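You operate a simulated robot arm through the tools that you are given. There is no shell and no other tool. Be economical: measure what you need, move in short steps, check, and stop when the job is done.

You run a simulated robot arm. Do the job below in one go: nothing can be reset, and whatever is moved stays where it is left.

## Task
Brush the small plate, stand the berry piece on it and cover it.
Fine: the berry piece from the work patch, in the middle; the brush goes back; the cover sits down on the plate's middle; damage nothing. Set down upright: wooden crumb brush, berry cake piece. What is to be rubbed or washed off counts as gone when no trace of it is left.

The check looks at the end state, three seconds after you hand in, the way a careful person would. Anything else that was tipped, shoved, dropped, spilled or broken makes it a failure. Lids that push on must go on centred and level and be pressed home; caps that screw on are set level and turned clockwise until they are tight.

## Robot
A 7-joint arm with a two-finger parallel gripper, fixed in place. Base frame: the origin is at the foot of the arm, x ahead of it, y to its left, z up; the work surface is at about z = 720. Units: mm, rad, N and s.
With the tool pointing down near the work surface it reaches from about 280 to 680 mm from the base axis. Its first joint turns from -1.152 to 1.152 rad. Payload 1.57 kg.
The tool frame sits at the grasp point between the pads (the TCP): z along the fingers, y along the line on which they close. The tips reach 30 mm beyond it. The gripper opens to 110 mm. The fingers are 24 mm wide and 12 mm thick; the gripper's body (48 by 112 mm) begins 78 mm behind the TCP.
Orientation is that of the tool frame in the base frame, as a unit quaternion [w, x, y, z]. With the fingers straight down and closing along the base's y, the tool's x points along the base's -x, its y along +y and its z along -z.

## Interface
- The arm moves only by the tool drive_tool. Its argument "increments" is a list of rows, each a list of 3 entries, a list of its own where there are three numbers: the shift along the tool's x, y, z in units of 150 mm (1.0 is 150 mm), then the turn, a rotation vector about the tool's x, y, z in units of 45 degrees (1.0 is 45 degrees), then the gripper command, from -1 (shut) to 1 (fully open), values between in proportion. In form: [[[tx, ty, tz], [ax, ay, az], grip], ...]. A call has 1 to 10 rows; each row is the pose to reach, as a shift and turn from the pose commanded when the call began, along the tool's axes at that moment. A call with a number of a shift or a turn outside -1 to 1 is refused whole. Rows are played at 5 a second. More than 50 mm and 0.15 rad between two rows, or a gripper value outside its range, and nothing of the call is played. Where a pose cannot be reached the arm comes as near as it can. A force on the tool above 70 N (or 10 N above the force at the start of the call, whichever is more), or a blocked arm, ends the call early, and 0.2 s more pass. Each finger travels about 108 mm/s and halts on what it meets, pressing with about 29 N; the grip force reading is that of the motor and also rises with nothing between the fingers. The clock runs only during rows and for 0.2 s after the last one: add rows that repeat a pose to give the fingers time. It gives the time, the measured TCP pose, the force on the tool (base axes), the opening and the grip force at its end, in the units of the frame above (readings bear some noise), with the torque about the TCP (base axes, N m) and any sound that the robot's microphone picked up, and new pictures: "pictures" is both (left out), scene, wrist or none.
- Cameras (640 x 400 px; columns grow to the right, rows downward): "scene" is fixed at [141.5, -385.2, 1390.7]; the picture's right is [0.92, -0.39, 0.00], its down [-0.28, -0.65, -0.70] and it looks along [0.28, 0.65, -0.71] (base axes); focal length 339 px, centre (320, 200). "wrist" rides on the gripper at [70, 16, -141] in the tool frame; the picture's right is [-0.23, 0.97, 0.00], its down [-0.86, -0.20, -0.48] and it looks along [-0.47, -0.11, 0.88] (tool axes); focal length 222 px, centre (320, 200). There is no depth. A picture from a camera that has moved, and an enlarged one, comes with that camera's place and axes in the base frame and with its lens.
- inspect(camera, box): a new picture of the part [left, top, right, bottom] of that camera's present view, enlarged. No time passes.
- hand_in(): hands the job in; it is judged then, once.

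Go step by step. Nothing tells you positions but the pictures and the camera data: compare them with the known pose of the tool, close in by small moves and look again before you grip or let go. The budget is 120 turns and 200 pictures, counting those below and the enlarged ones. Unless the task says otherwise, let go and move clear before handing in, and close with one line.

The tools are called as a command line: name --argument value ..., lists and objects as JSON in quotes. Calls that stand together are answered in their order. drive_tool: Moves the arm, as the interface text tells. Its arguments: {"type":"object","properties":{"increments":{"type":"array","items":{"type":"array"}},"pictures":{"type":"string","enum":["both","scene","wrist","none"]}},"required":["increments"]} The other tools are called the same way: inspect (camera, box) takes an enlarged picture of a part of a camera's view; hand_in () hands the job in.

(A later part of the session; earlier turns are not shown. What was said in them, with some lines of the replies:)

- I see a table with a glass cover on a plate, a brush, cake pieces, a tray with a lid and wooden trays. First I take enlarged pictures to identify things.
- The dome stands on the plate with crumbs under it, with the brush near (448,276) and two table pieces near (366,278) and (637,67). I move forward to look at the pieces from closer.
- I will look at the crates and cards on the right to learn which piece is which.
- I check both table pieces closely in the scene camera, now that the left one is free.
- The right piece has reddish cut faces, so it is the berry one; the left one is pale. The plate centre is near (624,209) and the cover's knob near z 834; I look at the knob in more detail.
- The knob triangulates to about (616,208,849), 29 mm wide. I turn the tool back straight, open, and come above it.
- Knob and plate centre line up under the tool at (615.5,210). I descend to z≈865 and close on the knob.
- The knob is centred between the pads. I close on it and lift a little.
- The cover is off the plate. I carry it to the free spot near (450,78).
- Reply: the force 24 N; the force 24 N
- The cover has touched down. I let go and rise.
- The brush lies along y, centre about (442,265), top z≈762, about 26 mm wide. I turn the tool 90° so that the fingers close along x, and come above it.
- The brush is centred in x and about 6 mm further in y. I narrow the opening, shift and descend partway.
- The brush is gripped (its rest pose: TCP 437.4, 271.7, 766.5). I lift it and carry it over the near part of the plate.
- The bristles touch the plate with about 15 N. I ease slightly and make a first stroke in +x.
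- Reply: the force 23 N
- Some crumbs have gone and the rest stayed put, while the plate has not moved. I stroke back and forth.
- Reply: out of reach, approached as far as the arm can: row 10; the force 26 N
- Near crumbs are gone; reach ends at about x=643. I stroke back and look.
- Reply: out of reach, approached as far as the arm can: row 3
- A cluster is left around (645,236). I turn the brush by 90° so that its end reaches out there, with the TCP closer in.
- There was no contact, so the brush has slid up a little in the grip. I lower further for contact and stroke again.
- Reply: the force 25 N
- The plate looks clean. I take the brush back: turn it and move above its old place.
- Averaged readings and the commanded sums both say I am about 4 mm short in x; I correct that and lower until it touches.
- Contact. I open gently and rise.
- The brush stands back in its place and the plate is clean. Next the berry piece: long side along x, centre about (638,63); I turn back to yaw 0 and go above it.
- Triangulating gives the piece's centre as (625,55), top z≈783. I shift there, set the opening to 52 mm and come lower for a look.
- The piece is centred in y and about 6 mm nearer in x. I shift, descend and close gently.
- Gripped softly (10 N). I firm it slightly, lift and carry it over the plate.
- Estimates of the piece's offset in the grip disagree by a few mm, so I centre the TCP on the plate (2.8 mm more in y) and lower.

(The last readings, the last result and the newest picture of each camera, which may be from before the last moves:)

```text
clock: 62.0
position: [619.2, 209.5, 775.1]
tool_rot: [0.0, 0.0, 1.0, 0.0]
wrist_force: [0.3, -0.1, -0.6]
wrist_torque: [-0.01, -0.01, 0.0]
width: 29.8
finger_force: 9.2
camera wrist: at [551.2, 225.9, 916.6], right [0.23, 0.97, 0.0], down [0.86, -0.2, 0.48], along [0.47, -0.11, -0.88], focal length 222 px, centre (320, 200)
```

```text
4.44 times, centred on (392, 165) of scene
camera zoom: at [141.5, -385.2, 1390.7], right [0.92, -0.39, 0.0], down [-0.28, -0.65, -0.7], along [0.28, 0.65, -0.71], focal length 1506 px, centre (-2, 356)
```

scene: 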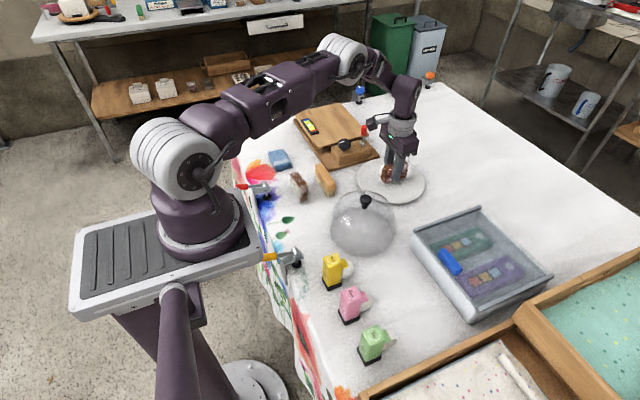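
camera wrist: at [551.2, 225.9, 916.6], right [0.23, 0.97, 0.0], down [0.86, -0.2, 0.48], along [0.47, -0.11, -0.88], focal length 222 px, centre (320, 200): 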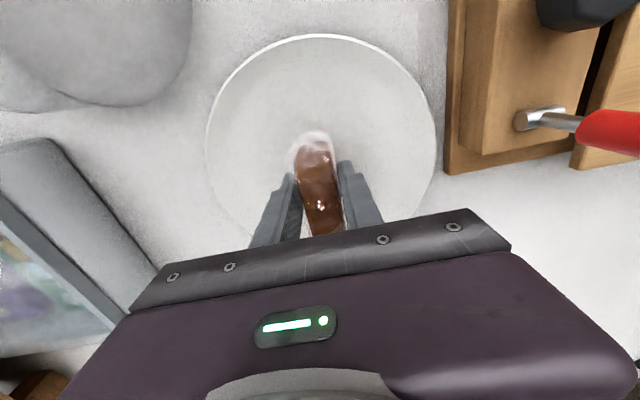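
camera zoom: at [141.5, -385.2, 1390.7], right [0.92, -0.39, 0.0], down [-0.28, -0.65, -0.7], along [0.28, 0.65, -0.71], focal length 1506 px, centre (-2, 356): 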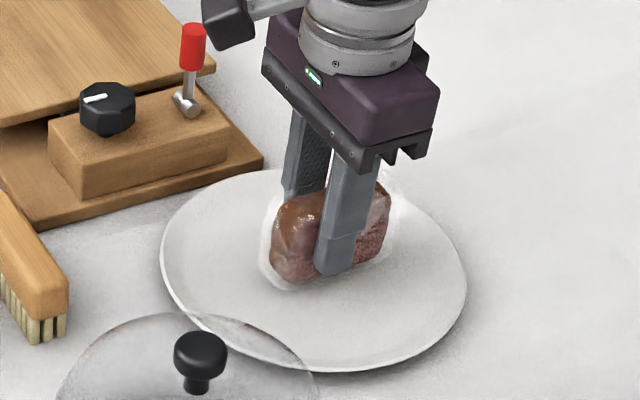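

drive_tool --increments '[[[0, 0, 0.008], [0, 0, 0], -0.55], [[0, 0, 0.012], [0, 0, 0], -0.55]]' --pictures "none"

drive_tool --increments '[[[0, 0, 0.006], [0, 0, 0], -0.55], [[0, 0, 0.006], [0, 0, 0], -0.55]]' --pictures "none"

```text
clock: 62.6
position: [618.3, 208.5, 773.6]
tool_rot: [0.0, 0.0, 1.0, 0.0]
wrist_force: [-0.3, 0.5, -0.1]
wrist_torque: [-0.01, 0.02, 0.0]
width: 29.9
finger_force: 8.9
```

```text
clock: 63.2
position: [620.5, 209.7, 772.8]
tool_rot: [0.0, 0.001, 1.0, 0.0]
wrist_force: [-0.5, 0.9, 5.5]
wrist_torque: [0.02, -0.03, 0.0]
width: 29.9
finger_force: 9.0
```

Contact at z≈772.8. I open slightly, rise and look from above.

drive_tool --increments '[[[0, 0, 0], [0, 0, 0], -0.4], [[0, 0, 0], [0, 0, 0], -0.25], [[0, 0, 0], [0, 0, 0], -0.15], [[0, 0, -0.1], [0, 0, 0], -0.1], [[0, 0, -0.3], [0, 0, 0], -0.1], [[0.1, 0, -0.6], [0, 0, 0], -0.1], [[0.3, 0, -0.8], [0, 0, 0], -0.1], [[0.6, 0, -1], [0, 0, 0], -0.1], [[0.7, 0, -1], [0, 0, 0], -0.1]]' --pictures "both"

inspect --camera "scene" --box '[345, 130, 440, 210]'

inspect --camera "wrist" --box '[240, 130, 400, 240]'

```text
refused: row 8 steps farther than a row can; nothing moved
```

```text
5.00 times, centred on (392, 170) of scene
camera zoom: at [141.4, -385.2, 1390.7], right [0.92, -0.39, 0.0], down [-0.28, -0.65, -0.7], along [0.28, 0.65, -0.71], focal length 1694 px, centre (-42, 350)
```

zoom: 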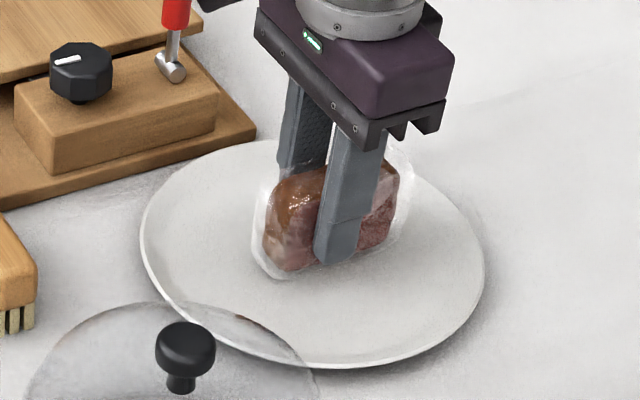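

```text
3.64 times, centred on (320, 185) of wrist
camera zoom: at [551.2, 225.4, 913.8], right [0.23, 0.97, 0.0], down [0.85, -0.2, 0.48], along [0.47, -0.11, -0.88], focal length 808 px, centre (320, 254)
```

zoom: 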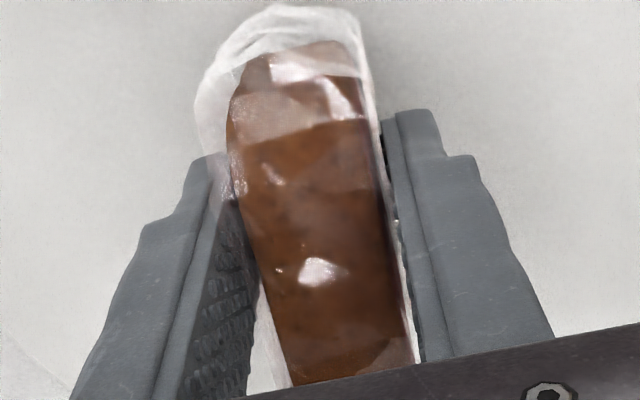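

drive_tool --increments '[[[0, 0, 0], [0, 0, 0], -0.4], [[0, 0, 0], [0, 0, 0], -0.25], [[0, 0, 0], [0, 0, 0], -0.15], [[0, 0, -0.1], [0, 0, 0], -0.1], [[0, 0, -0.3], [0, 0, 0], -0.1], [[0, 0, -0.55], [0, 0, 0], -0.1], [[0.2, 0, -0.75], [0, 0, 0], -0.1], [[0.4, 0, -0.95], [0, 0, 0], -0.1], [[0.65, 0, -1], [0, 0, 0], -0.1], [[0.65, 0, -1], [0, 0, 0], -0.1]]' --pictures "both"

inspect --camera "scene" --box '[345, 130, 440, 210]'

inspect --camera "wrist" --box '[230, 130, 410, 240]'

```text
clock: 65.4
position: [522.6, 210.1, 922.4]
tool_rot: [0.0, 0.0, 1.0, 0.001]
wrist_force: [0.0, 0.7, -0.5]
wrist_torque: [0.03, 0.01, 0.0]
width: 49.5
finger_force: 0.1
camera wrist: at [454.6, 226.3, 1063.0], right [0.23, 0.97, 0.0], down [0.85, -0.2, 0.48], along [0.47, -0.11, -0.88], focal length 222 px, centre (320, 200)
```

scene: 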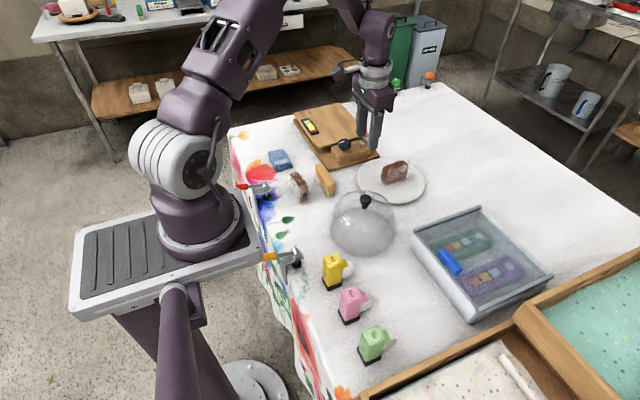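
wrist: 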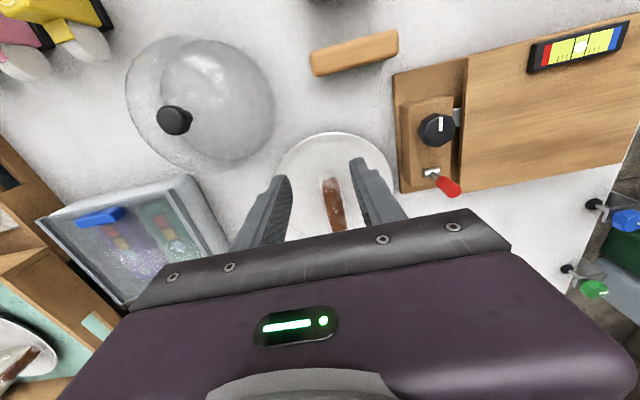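

```text
5.00 times, centred on (392, 170) of scene
camera zoom: at [141.5, -385.2, 1390.7], right [0.92, -0.39, 0.0], down [-0.28, -0.65, -0.7], along [0.28, 0.65, -0.71], focal length 1694 px, centre (-42, 350)
```

zoom: 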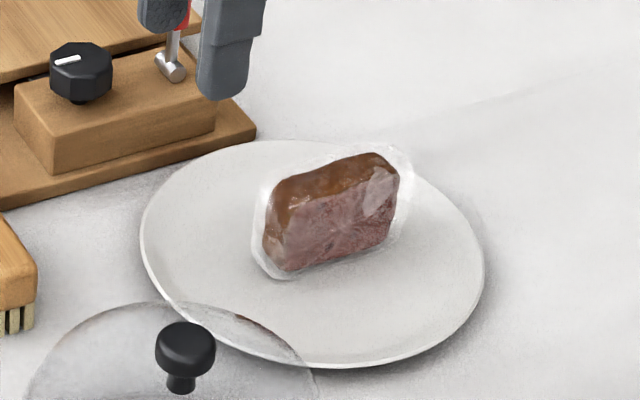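

```text
3.56 times, centred on (320, 185) of wrist
camera zoom: at [454.6, 226.3, 1063.0], right [0.23, 0.97, 0.0], down [0.85, -0.2, 0.48], along [0.47, -0.11, -0.88], focal length 790 px, centre (320, 253)
```

zoom: 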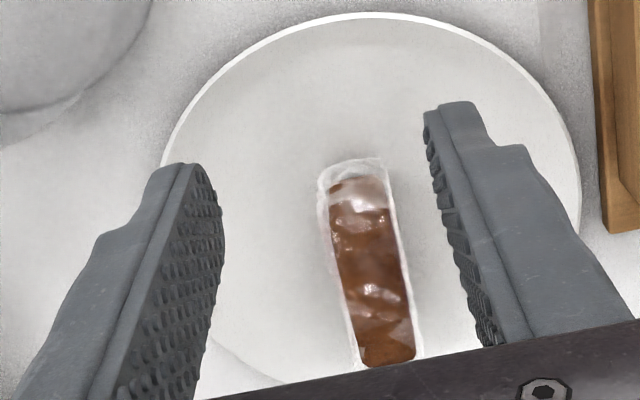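

The piece stands upright on the plate; my two views disagree by some mm on its x offset. I turn the tool 90° (also fine for the cover) to view it with x along the picture's right.

drive_tool --increments '[[[-0.1, 0, -0.1], [0, 0, 0.18], 0], [[-0.2, 0, -0.1], [0, 0, 0.36], 0], [[-0.3, 0, -0.1], [0, 0, 0.54], 0], [[-0.4, 0, -0.1], [0, 0, 0.72], 0], [[-0.5, 0, -0.1], [0, 0, 0.9], 0], [[-0.54, 0, -0.1], [0, 0, 1], 0]]' --pictures "none"

drive_tool --increments '[[[-0.02, -0.02, 0], [0, 0, 0.18], 0], [[-0.04, -0.04, 0], [0, 0, 0.36], 0], [[-0.06, -0.06, 0], [0, 0, 0.54], 0], [[-0.08, -0.08, 0], [0, 0, 0.72], 0], [[-0.094, -0.094, 0], [0, 0, 0.9], 0], [[-0.094, -0.094, 0], [0, 0, 1], 0], [[-0.094, -0.094, 0], [0, 0, 1], 0]]' --pictures "wrist"

inspect --camera "wrist" --box '[230, 50, 410, 200]'

```text
clock: 66.8
position: [601.4, 207.4, 937.4]
tool_rot: [-0.001, 0.384, 0.923, 0.0]
wrist_force: [0.0, -0.2, -0.6]
wrist_torque: [0.01, -0.01, 0.0]
width: 55.0
finger_force: 0.1
```

```text
clock: 68.4
position: [603.3, 189.4, 937.7]
tool_rot: [-0.001, 0.708, 0.707, 0.0]
wrist_force: [0.7, 0.5, 0.9]
wrist_torque: [0.0, 0.0, 0.05]
width: 55.0
finger_force: 0.0
camera wrist: at [621.0, 258.9, 1079.3], right [0.97, -0.23, 0.0], down [-0.2, -0.86, 0.48], along [-0.11, -0.47, -0.88], focal length 222 px, centre (320, 200)
```

wrist: 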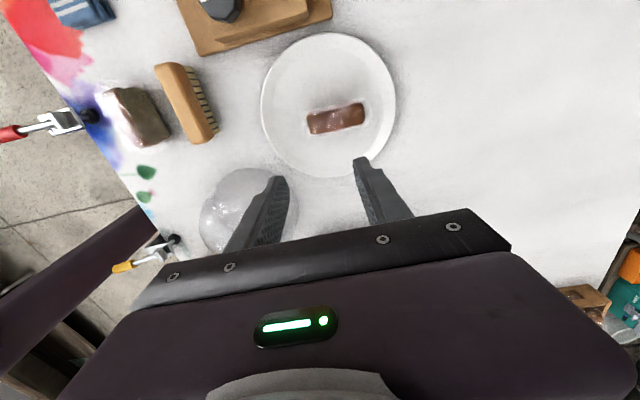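

```text
2.67 times, centred on (320, 125) of wrist
camera zoom: at [621.0, 258.9, 1079.3], right [0.97, -0.23, 0.0], down [-0.2, -0.86, 0.48], along [-0.11, -0.47, -0.88], focal length 592 px, centre (320, 400)
```

zoom: 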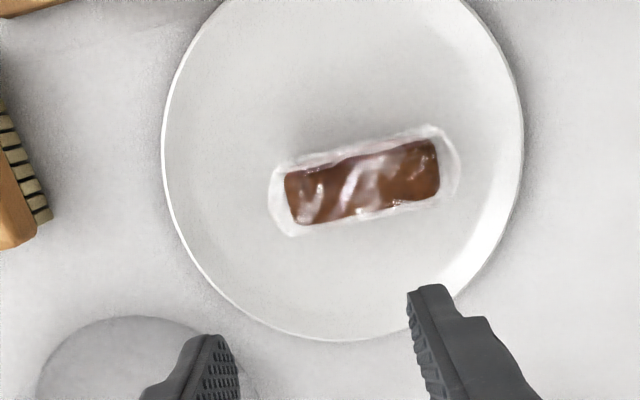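

The piece sits about 7–8 mm too far in +x. I will correct that: turn back to yaw 0 above the piece, regrip gently and shift it.

drive_tool --increments '[[[0.03, 0.03, 0], [0, 0, -0.18], -0.05], [[0.06, 0.06, 0], [0, 0, -0.36], -0.05], [[0.09, 0.09, 0], [0, 0, -0.54], -0.05], [[0.12, 0.12, 0], [0, 0, -0.72], -0.05], [[0.137, 0.14, 0], [0, 0, -0.9], -0.05], [[0.137, 0.14, 0], [0, 0, -1], -0.05]]' --pictures "none"

drive_tool --increments '[[[0, 0, 0], [0, 0, -0.18], -0.05], [[0, 0, 0], [0, 0, -0.36], -0.05], [[0, 0, 0], [0, 0, -0.54], -0.05], [[0, 0, 0], [0, 0, -0.72], -0.05], [[0, 0, 0.1], [0, 0, -0.9], -0.05], [[0, 0, 0.3], [0, 0, -1], -0.05], [[0, 0, 0.5], [0, 0, -1], -0.05], [[0, 0, 0.65], [0, 0, -1], -0.05], [[0, 0, 0.65], [0, 0, -1], -0.05]]' --pictures "wrist"

inspect --camera "wrist" --box '[230, 100, 410, 240]'

```text
clock: 69.8
position: [622.8, 208.9, 937.0]
tool_rot: [0.0, 0.383, 0.924, 0.0]
wrist_force: [-0.8, -0.9, 0.0]
wrist_torque: [0.02, 0.01, 0.01]
width: 52.5
finger_force: 0.1
```

```text
clock: 71.8
position: [622.9, 210.9, 842.2]
tool_rot: [-0.001, 0.0, 1.0, -0.001]
wrist_force: [-0.1, 0.3, 0.3]
wrist_torque: [0.01, 0.01, -0.03]
width: 52.2
finger_force: 0.1
camera wrist: at [555.0, 226.7, 983.4], right [0.23, 0.97, 0.0], down [0.86, -0.2, 0.48], along [0.47, -0.11, -0.88], focal length 222 px, centre (320, 200)
```

wrist: 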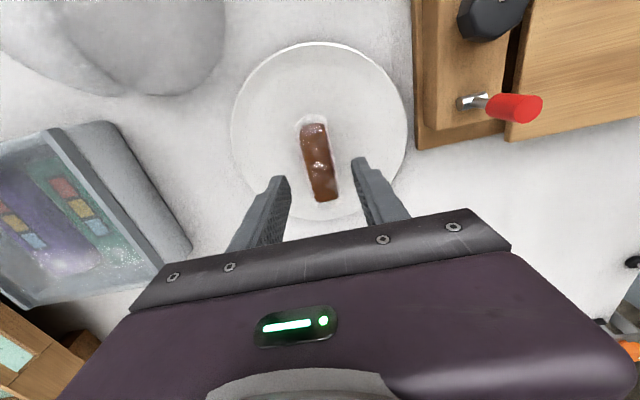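

```text
2.86 times, centred on (320, 170) of wrist
camera zoom: at [555.0, 226.7, 983.4], right [0.23, 0.97, 0.0], down [0.86, -0.2, 0.48], along [0.47, -0.11, -0.88], focal length 635 px, centre (320, 286)
```

zoom: 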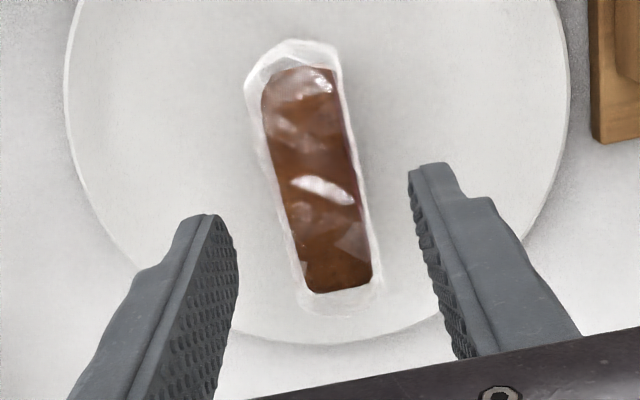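

Here the offset reads +2 to +6 mm; I will shift it 5 mm. Descend and regrip softly.

drive_tool --increments '[[[0, 0, 0.15], [0, 0, 0], -0.05], [[0, 0, 0.3], [0, 0, 0], -0.05], [[0, 0, 0.44], [0, 0, 0], -0.05], [[0, 0, 0.44], [0, 0, 0], -0.3], [[0, 0, 0.44], [0, 0, 0], -0.45], [[0, 0, 0.44], [0, 0, 0], -0.52], [[0, 0, 0.44], [0, 0, 0], -0.55]]' --pictures "none"

drive_tool --increments '[[[0, 0, -0.02], [0, 0, 0], -0.55], [[0, 0, -0.04], [0, 0, 0], -0.55], [[0.02, 0, -0.04], [0, 0, 0], -0.55], [[0.033, 0, -0.04], [0, 0, 0], -0.55], [[0.033, 0, -0.02], [0, 0, 0], -0.55], [[0.033, 0, -0.005], [0, 0, 0], -0.55], [[0.033, 0, 0], [0, 0, 0], -0.55]]' --pictures "none"

```text
clock: 73.4
position: [623.3, 209.6, 775.7]
tool_rot: [0.0, 0.0, 1.0, 0.0]
wrist_force: [0.4, -0.3, 0.3]
wrist_torque: [0.01, 0.01, 0.01]
width: 29.7
finger_force: 9.2
```

```text
clock: 75.0
position: [618.4, 209.5, 775.2]
tool_rot: [0.0, 0.0, 1.0, 0.001]
wrist_force: [-1.2, 1.6, 3.8]
wrist_torque: [0.02, 0.0, 0.01]
width: 30.0
finger_force: 8.2
```

Contact again (4 N). I open and rise.

drive_tool --increments '[[[0, 0, 0], [0, 0, 0], -0.4], [[0, 0, 0], [0, 0, 0], -0.25], [[0, 0, 0], [0, 0, 0], -0.1], [[0, 0, -0.1], [0, 0, 0], -0.1], [[0, 0, -0.3], [0, 0, 0], -0.1], [[0, 0, -0.55], [0, 0, 0], -0.1], [[0.2, -0.1, -0.75], [0, 0, 0], -0.1], [[0.4, -0.2, -0.95], [0, 0, 0], -0.1], [[0.6, -0.35, -1], [0, 0, 0], -0.1], [[0.6, -0.35, -1], [0, 0, 0], -0.1]]' --pictures "both"

inspect --camera "scene" --box '[345, 130, 440, 210]'

```text
clock: 77.2
position: [526.2, 156.7, 924.5]
tool_rot: [-0.001, 0.0, 1.0, 0.0]
wrist_force: [-0.4, -0.8, -0.2]
wrist_torque: [0.0, 0.01, 0.01]
width: 49.4
finger_force: 0.1
camera wrist: at [458.4, 172.8, 1065.3], right [0.23, 0.97, 0.0], down [0.85, -0.2, 0.48], along [0.47, -0.11, -0.88], focal length 222 px, centre (320, 200)
```

scene: 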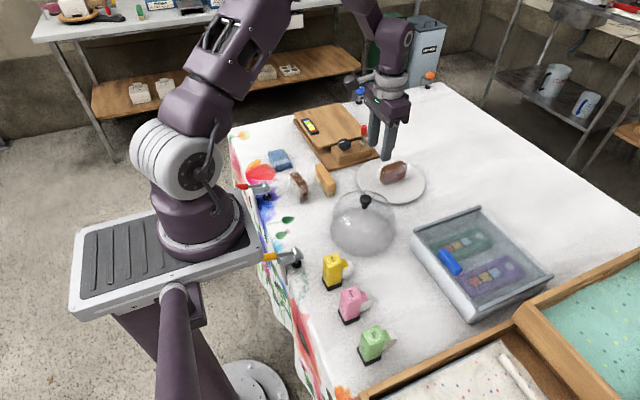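
wrist: 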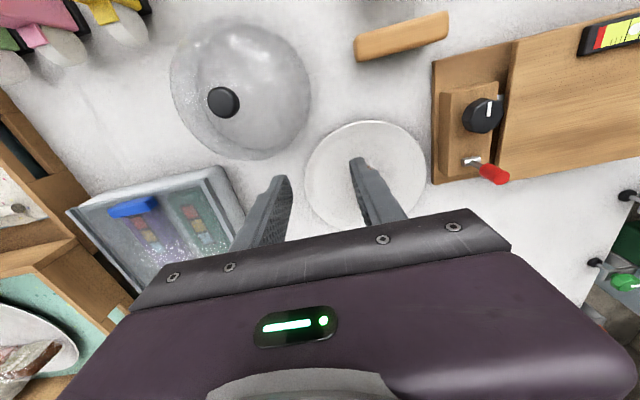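

```text
5.00 times, centred on (392, 170) of scene
camera zoom: at [141.5, -385.2, 1390.7], right [0.92, -0.39, 0.0], down [-0.28, -0.65, -0.7], along [0.28, 0.65, -0.71], focal length 1694 px, centre (-42, 350)
```

zoom: 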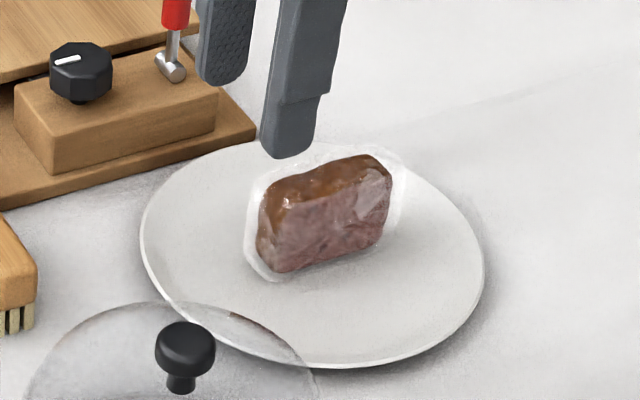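

The piece now stands near the middle. Next I go above the cover's knob at about (450,79).

drive_tool --increments '[[[0.13, -0.13, 0], [0, 0, 0], 0], [[0.26, -0.26, 0], [0, 0, 0], 0], [[0.39, -0.39, 0], [0, 0, 0], 0], [[0.51, -0.52, 0], [0, 0, 0], 0], [[0.51, -0.52, 0], [0, 0, 0], 0]]' --pictures "wrist"

```text
clock: 78.4
position: [449.8, 77.0, 924.2]
tool_rot: [0.0, -0.001, 1.0, 0.002]
wrist_force: [-0.1, -0.3, -0.1]
wrist_torque: [0.02, -0.02, 0.0]
width: 55.0
finger_force: 0.0
camera wrist: at [382.0, 94.3, 1065.1], right [0.23, 0.97, 0.0], down [0.85, -0.2, 0.48], along [0.47, -0.11, -0.88], focal length 222 px, centre (320, 200)
```

wrist: 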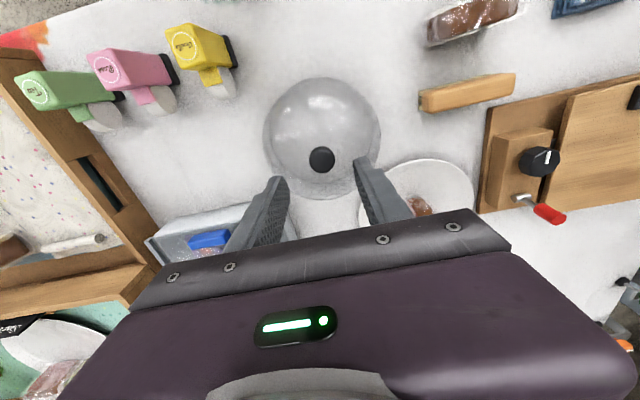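

Knob is aligned; descend to z≈857 and check.

drive_tool --increments '[[[0, 0.007, 0.2], [0, 0, 0], 0], [[0, 0.007, 0.38], [0, 0, 0], -0.1], [[0, 0.007, 0.44], [0, 0, 0], -0.2], [[0, 0.007, 0.445], [0, 0, 0], -0.2]]' --pictures "wrist"

inspect --camera "wrist" --box '[230, 130, 410, 240]'

inspect --camera "scene" --box '[320, 160, 410, 260]'

```text
clock: 79.4
position: [451.7, 78.7, 857.1]
tool_rot: [-0.001, 0.0, 1.0, 0.001]
wrist_force: [-0.4, 0.7, 0.6]
wrist_torque: [0.0, 0.02, 0.02]
width: 43.8
finger_force: 0.0
camera wrist: at [384.0, 95.7, 997.8], right [0.23, 0.97, 0.0], down [0.86, -0.2, 0.48], along [0.47, -0.11, -0.88], focal length 222 px, centre (320, 200)
```

wrist: 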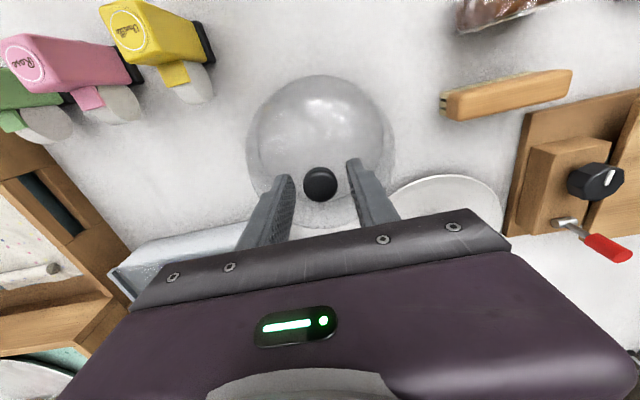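

```text
3.56 times, centred on (320, 185) of wrist
camera zoom: at [384.0, 95.7, 997.8], right [0.23, 0.97, 0.0], down [0.86, -0.2, 0.48], along [0.47, -0.11, -0.88], focal length 790 px, centre (320, 253)
```

zoom: 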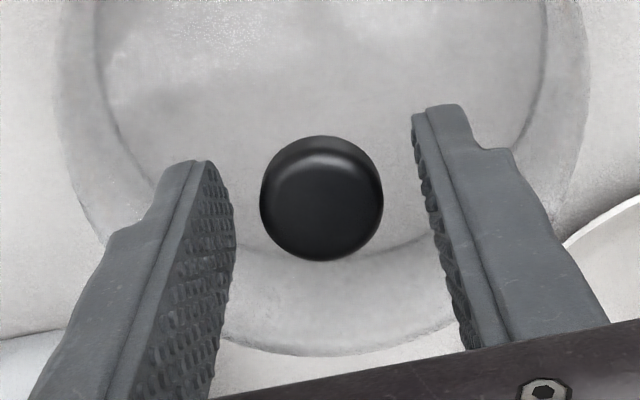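

```text
4.00 times, centred on (365, 210) of scene
camera zoom: at [141.5, -385.2, 1390.7], right [0.92, -0.39, 0.0], down [-0.28, -0.65, -0.7], along [0.28, 0.65, -0.71], focal length 1355 px, centre (140, 160)
```

zoom: 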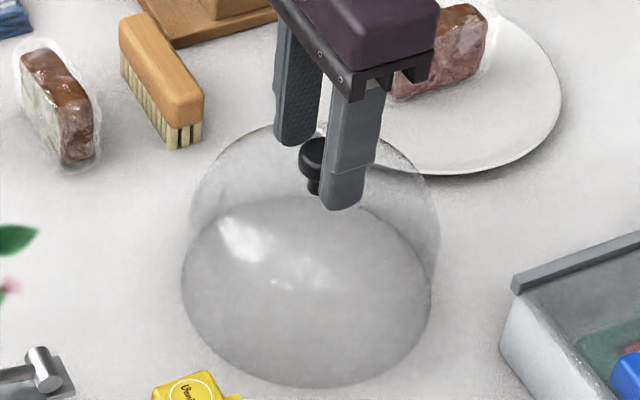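

drive_tool --increments '[[[0, 0, 0], [0, 0, 0], -0.6], [[0, 0, 0], [0, 0, 0], -1], [[0, 0, 0], [0, 0, 0], -1], [[0, 0, -0.1], [0, 0, 0], -1], [[0, 0, -0.3], [0, 0, 0], -1], [[0, 0, -0.55], [0, 0, 0], -1], [[0, 0, -0.75], [0, 0, 0], -1], [[0, 0, -0.75], [0, 0, 0], -1]]' --pictures "wrist"

inspect --camera "scene" --box '[320, 120, 420, 240]'

```text
clock: 81.2
position: [454.9, 80.6, 970.2]
tool_rot: [0.0, 0.0, 1.0, 0.0]
wrist_force: [-0.5, -0.3, -1.6]
wrist_torque: [0.02, -0.01, -0.01]
width: 26.3
finger_force: 28.9
camera wrist: at [386.0, 96.9, 1111.4], right [0.23, 0.97, 0.0], down [0.85, -0.2, 0.48], along [0.47, -0.11, -0.88], focal length 222 px, centre (320, 200)
```

wrist: 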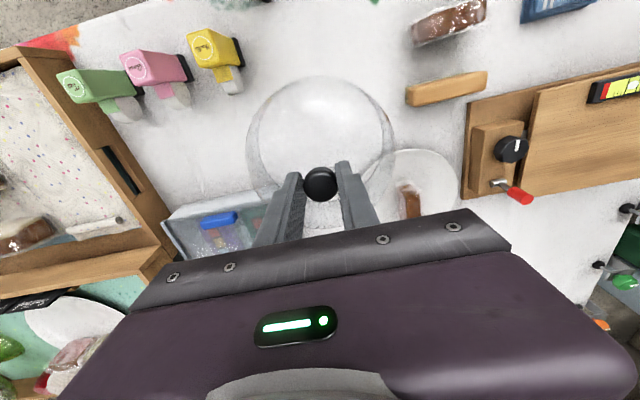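

```text
3.33 times, centred on (370, 180) of scene
camera zoom: at [141.5, -385.2, 1390.7], right [0.92, -0.39, 0.0], down [-0.28, -0.65, -0.7], along [0.28, 0.65, -0.71], focal length 1130 px, centre (153, 267)
```

zoom: 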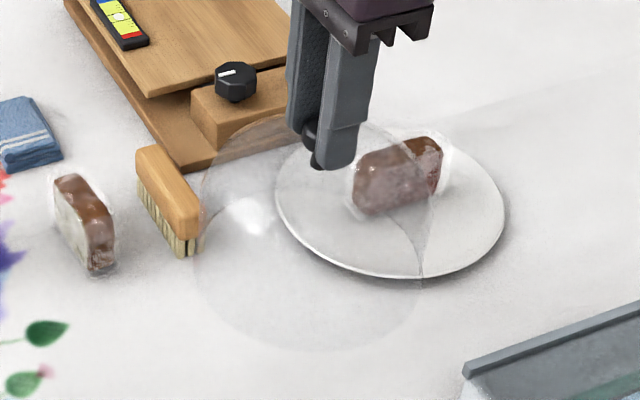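

The cover is lifted clear. I carry it over the plate at about (616,210).

drive_tool --increments '[[[-0.2, 0.17, 0], [0, 0, 0], -1], [[-0.4, 0.34, 0], [0, 0, 0], -1], [[-0.6, 0.51, 0], [0, 0, 0], -1], [[-0.8, 0.68, 0], [0, 0, 0], -1], [[-1.0, 0.867, 0], [0, 0, 0], -1], [[-1.0, 0.867, 0], [0, 0, 0], -1]]' --pictures "none"

drive_tool --increments '[[[-0.08, 0, 0], [0, 0, 0], -1], [[-0.08, 0, 0], [0, 0, 0], -1]]' --pictures "both"

inspect --camera "scene" --box '[345, 100, 440, 210]'

inspect --camera "wrist" --box '[220, 50, 420, 240]'

```text
clock: 82.6
position: [603.4, 210.7, 969.8]
tool_rot: [-0.001, -0.001, 1.0, 0.0]
wrist_force: [-0.3, 0.7, -1.4]
wrist_torque: [0.03, 0.02, 0.03]
width: 26.7
finger_force: 28.9
```

```text
clock: 83.2
position: [615.4, 209.1, 971.6]
tool_rot: [0.0, 0.0, 1.0, -0.001]
wrist_force: [-0.6, -0.4, -0.4]
wrist_torque: [0.03, 0.04, 0.03]
width: 26.7
finger_force: 29.1
camera wrist: at [546.9, 225.9, 1112.8], right [0.23, 0.97, 0.0], down [0.86, -0.2, 0.48], along [0.47, -0.11, -0.88], focal length 222 px, centre (320, 200)
```

scene: 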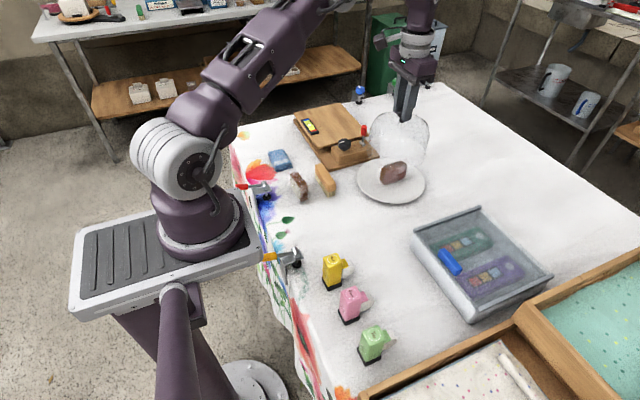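
wrist: 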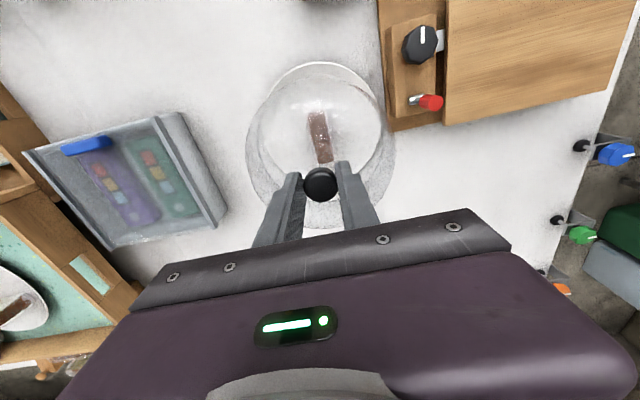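

```text
3.64 times, centred on (392, 155) of scene
camera zoom: at [141.5, -385.2, 1390.7], right [0.92, -0.39, 0.0], down [-0.28, -0.65, -0.7], along [0.28, 0.65, -0.71], focal length 1232 px, centre (56, 364)
```

zoom: 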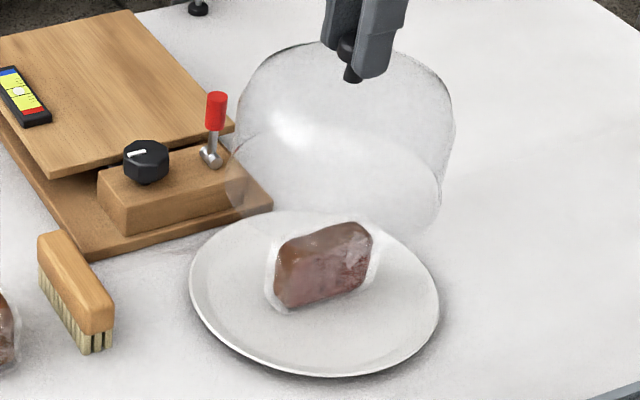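

```text
2.11 times, centred on (320, 145) of wrist
camera zoom: at [546.9, 225.9, 1112.8], right [0.23, 0.97, 0.0], down [0.86, -0.2, 0.48], along [0.47, -0.11, -0.88], focal length 468 px, centre (320, 316)
```

zoom: 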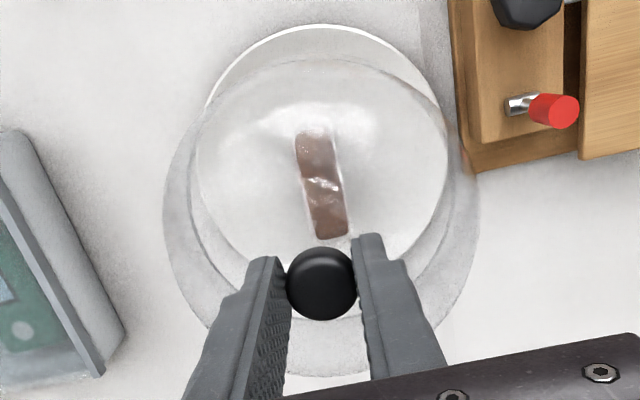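

The cover hangs about 2 mm short in x and y relative to the plate rim. I shift and lower to about 10 mm above the seat, then check.

drive_tool --increments '[[[-0.014, 0.014, 0.15], [0, 0, 0], -1], [[-0.014, 0.014, 0.3], [0, 0, 0], -1], [[-0.014, 0.014, 0.45], [0, 0, 0], -1], [[-0.014, 0.014, 0.58], [0, 0, 0], -1], [[-0.014, 0.014, 0.64], [0, 0, 0], -1], [[-0.014, 0.014, 0.64], [0, 0, 0], -1]]' --pictures "wrist"

inspect --camera "scene" --box '[345, 130, 440, 210]'

inspect --camera "wrist" --box '[220, 40, 420, 240]'

```text
clock: 84.6
position: [615.3, 211.3, 873.6]
tool_rot: [0.0, 0.001, 1.0, 0.0]
wrist_force: [0.0, 0.5, -1.4]
wrist_torque: [-0.06, 0.03, -0.03]
width: 26.7
finger_force: 28.5
camera wrist: at [547.7, 228.3, 1014.8], right [0.23, 0.97, 0.0], down [0.86, -0.2, 0.48], along [0.47, -0.11, -0.88], focal length 222 px, centre (320, 200)
```

wrist: 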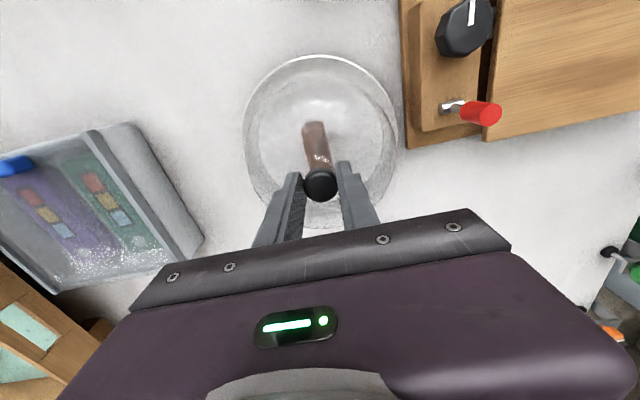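

```text
5.00 times, centred on (392, 170) of scene
camera zoom: at [141.5, -385.2, 1390.7], right [0.92, -0.39, 0.0], down [-0.28, -0.65, -0.7], along [0.28, 0.65, -0.71], focal length 1694 px, centre (-42, 350)
```

zoom: 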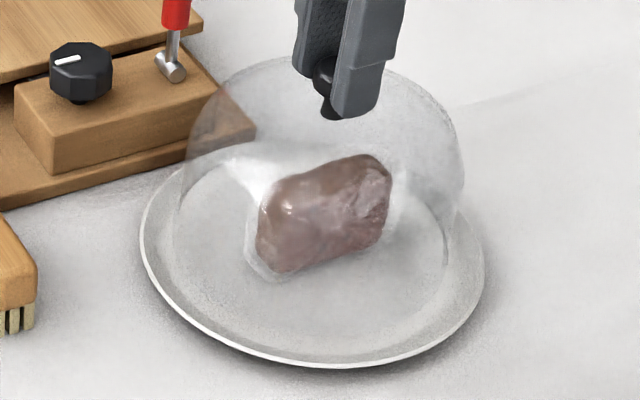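

```text
2.00 times, centred on (320, 140) of wrist
camera zoom: at [547.7, 228.3, 1014.8], right [0.23, 0.97, 0.0], down [0.86, -0.2, 0.48], along [0.47, -0.11, -0.88], focal length 444 px, centre (320, 320)
```

zoom: 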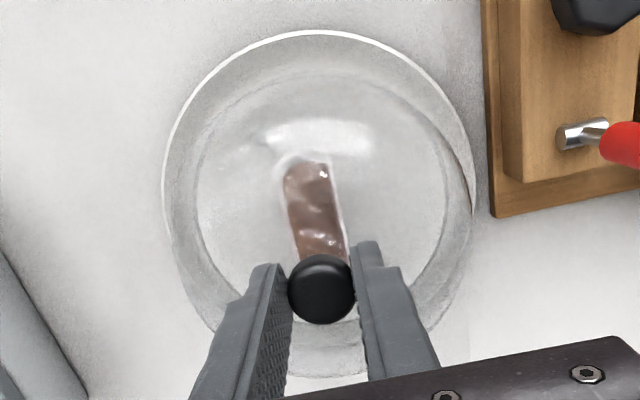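

Nearly concentric; the cover is about 1.5–2 mm too far in +y. I correct and lower to contact.

drive_tool --increments '[[[0, -0.011, 0.02], [0, 0, 0], -1], [[0, -0.011, 0.04], [0, 0, 0], -1]]' --pictures "none"

drive_tool --increments '[[[0, 0, 0.01], [0, 0, 0], -1], [[0, 0, 0.016], [0, 0, 0], -1]]' --pictures "none"

```text
clock: 85.2
position: [617.6, 210.7, 867.4]
tool_rot: [0.0, 0.0, 1.0, 0.001]
wrist_force: [0.5, -0.3, -0.8]
wrist_torque: [-0.05, 0.01, -0.01]
width: 26.7
finger_force: 29.2
```

```text
clock: 85.8
position: [615.9, 210.9, 865.8]
tool_rot: [0.0, 0.0, 1.0, 0.0]
wrist_force: [0.3, -0.9, -1.6]
wrist_torque: [0.05, 0.02, -0.04]
width: 26.8
finger_force: 29.3
```

drive_tool --increments '[[[0, 0, 0.007], [0, 0, 0], -1], [[0, 0, 0.01], [0, 0, 0], -1]]' --pictures "none"

drive_tool --increments '[[[0, 0, 0.005], [0, 0, 0], -1], [[0, 0, 0.008], [0, 0, 0], -1]]' --pictures "none"

```text
clock: 86.4
position: [617.5, 208.9, 864.5]
tool_rot: [0.0, 0.0, 1.0, 0.0]
wrist_force: [0.4, -0.2, -1.2]
wrist_torque: [-0.02, -0.03, -0.01]
width: 26.7
finger_force: 29.5
```

```text
clock: 87.0
position: [616.3, 210.6, 864.6]
tool_rot: [0.0, 0.0, 1.0, 0.001]
wrist_force: [-2.0, -3.2, 8.3]
wrist_torque: [-0.06, 0.29, 0.05]
width: 26.7
finger_force: 29.1
```

Contact. I check seating before letting go.

inspect --camera "scene" --box '[345, 130, 440, 210]'

inspect --camera "wrist" --box '[220, 40, 420, 240]'

```text
5.00 times, centred on (392, 170) of scene
camera zoom: at [141.3, -385.4, 1390.7], right [0.92, -0.39, 0.0], down [-0.28, -0.65, -0.7], along [0.28, 0.65, -0.71], focal length 1694 px, centre (-42, 350)
```

zoom: 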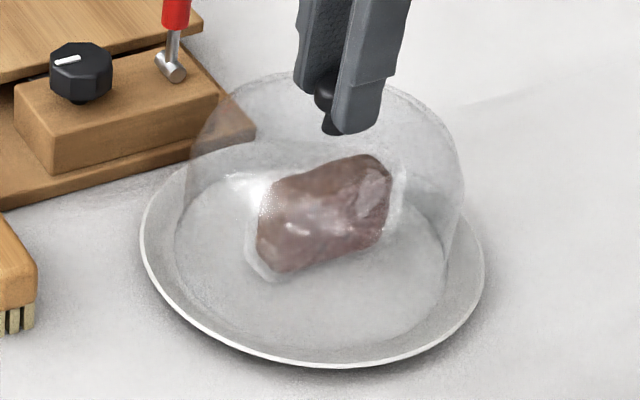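

```text
2.00 times, centred on (320, 140) of wrist
camera zoom: at [548.9, 226.9, 1004.8], right [0.23, 0.97, 0.0], down [0.85, -0.2, 0.48], along [0.47, -0.11, -0.88], focal length 444 px, centre (320, 320)
```

zoom: 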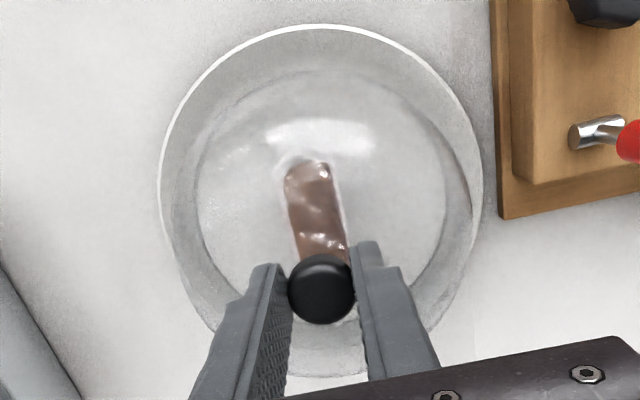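

Concentric and level. I open and rise clear.

drive_tool --increments '[[[0, 0, 0], [0, 0, 0], -0.7], [[0, 0, 0], [0, 0, 0], -0.4], [[0, 0, 0], [0, 0, 0], -0.1], [[0, 0, 0], [0, 0, 0], 0], [[0, 0, -0.1], [0, 0, 0], 0], [[0, 0, -0.35], [0, 0, 0], 0.2], [[0, 0, -0.65], [0, 0, 0], 0.2], [[0.25, -0.1, -0.75], [0, 0, 0], 0.2], [[0.5, -0.25, -0.75], [0, 0, 0], 0.2], [[0.8, -0.35, -0.75], [0, 0, 0], 0.2]]' --pictures "both"

inspect --camera "scene" --box '[345, 130, 440, 210]'

inspect --camera "scene" --box '[220, 120, 360, 240]'

```text
clock: 89.2
position: [496.9, 157.6, 975.6]
tool_rot: [0.001, 0.0, 1.0, 0.001]
wrist_force: [1.1, 0.1, 0.1]
wrist_torque: [-0.03, -0.02, -0.01]
width: 65.9
finger_force: 0.1
camera wrist: at [428.0, 174.2, 1116.1], right [0.23, 0.97, 0.0], down [0.85, -0.2, 0.48], along [0.47, -0.11, -0.88], focal length 222 px, centre (320, 200)
```

scene: 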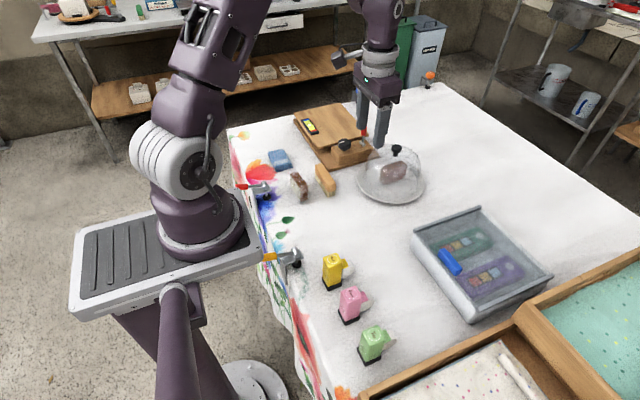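
wrist: 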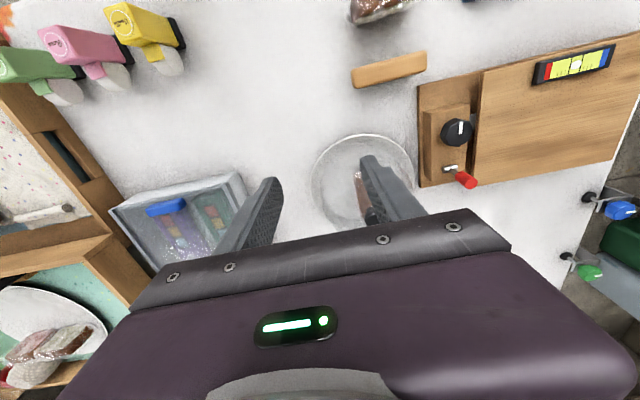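

```text
5.00 times, centred on (392, 170) of scene
camera zoom: at [141.5, -385.2, 1390.7], right [0.92, -0.39, 0.0], down [-0.28, -0.65, -0.7], along [0.28, 0.65, -0.71], focal length 1694 px, centre (-42, 350)
```

zoom: 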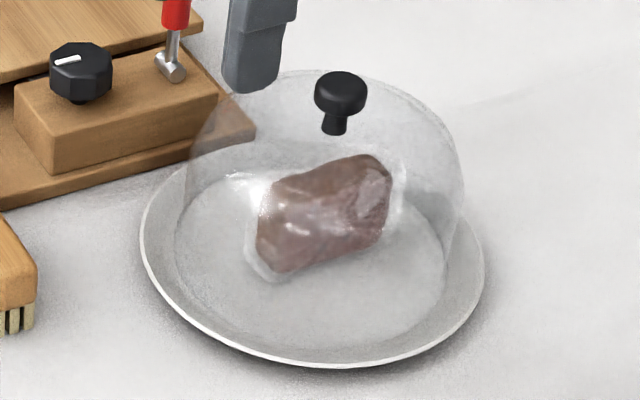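

```text
3.33 times, centred on (290, 180) of scene
camera zoom: at [141.5, -385.2, 1390.7], right [0.92, -0.39, 0.0], down [-0.28, -0.65, -0.7], along [0.28, 0.65, -0.71], focal length 1130 px, centre (420, 267)
```

zoom: 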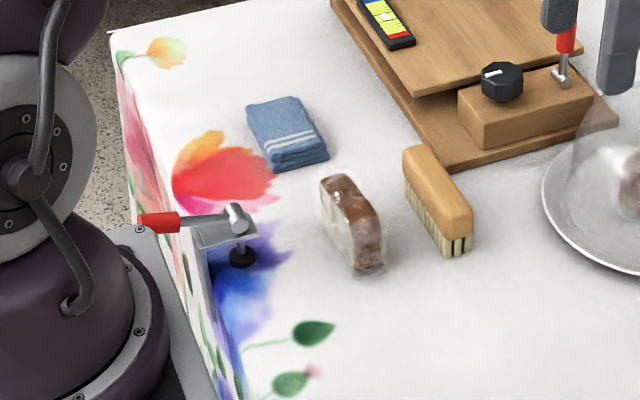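

The cover is back exactly where it first stood, the berry piece stands under it on the clean plate, and the brush is upright in its place. I hand in.

hand_in

```text
The job is handed in.
```

The job is handed in. No crumbs can be seen on the plate, the berry piece stands upright on it within a few mm of the middle, and the cover is seated centred over it. The brush is back upright within about 5 mm of its old spot.
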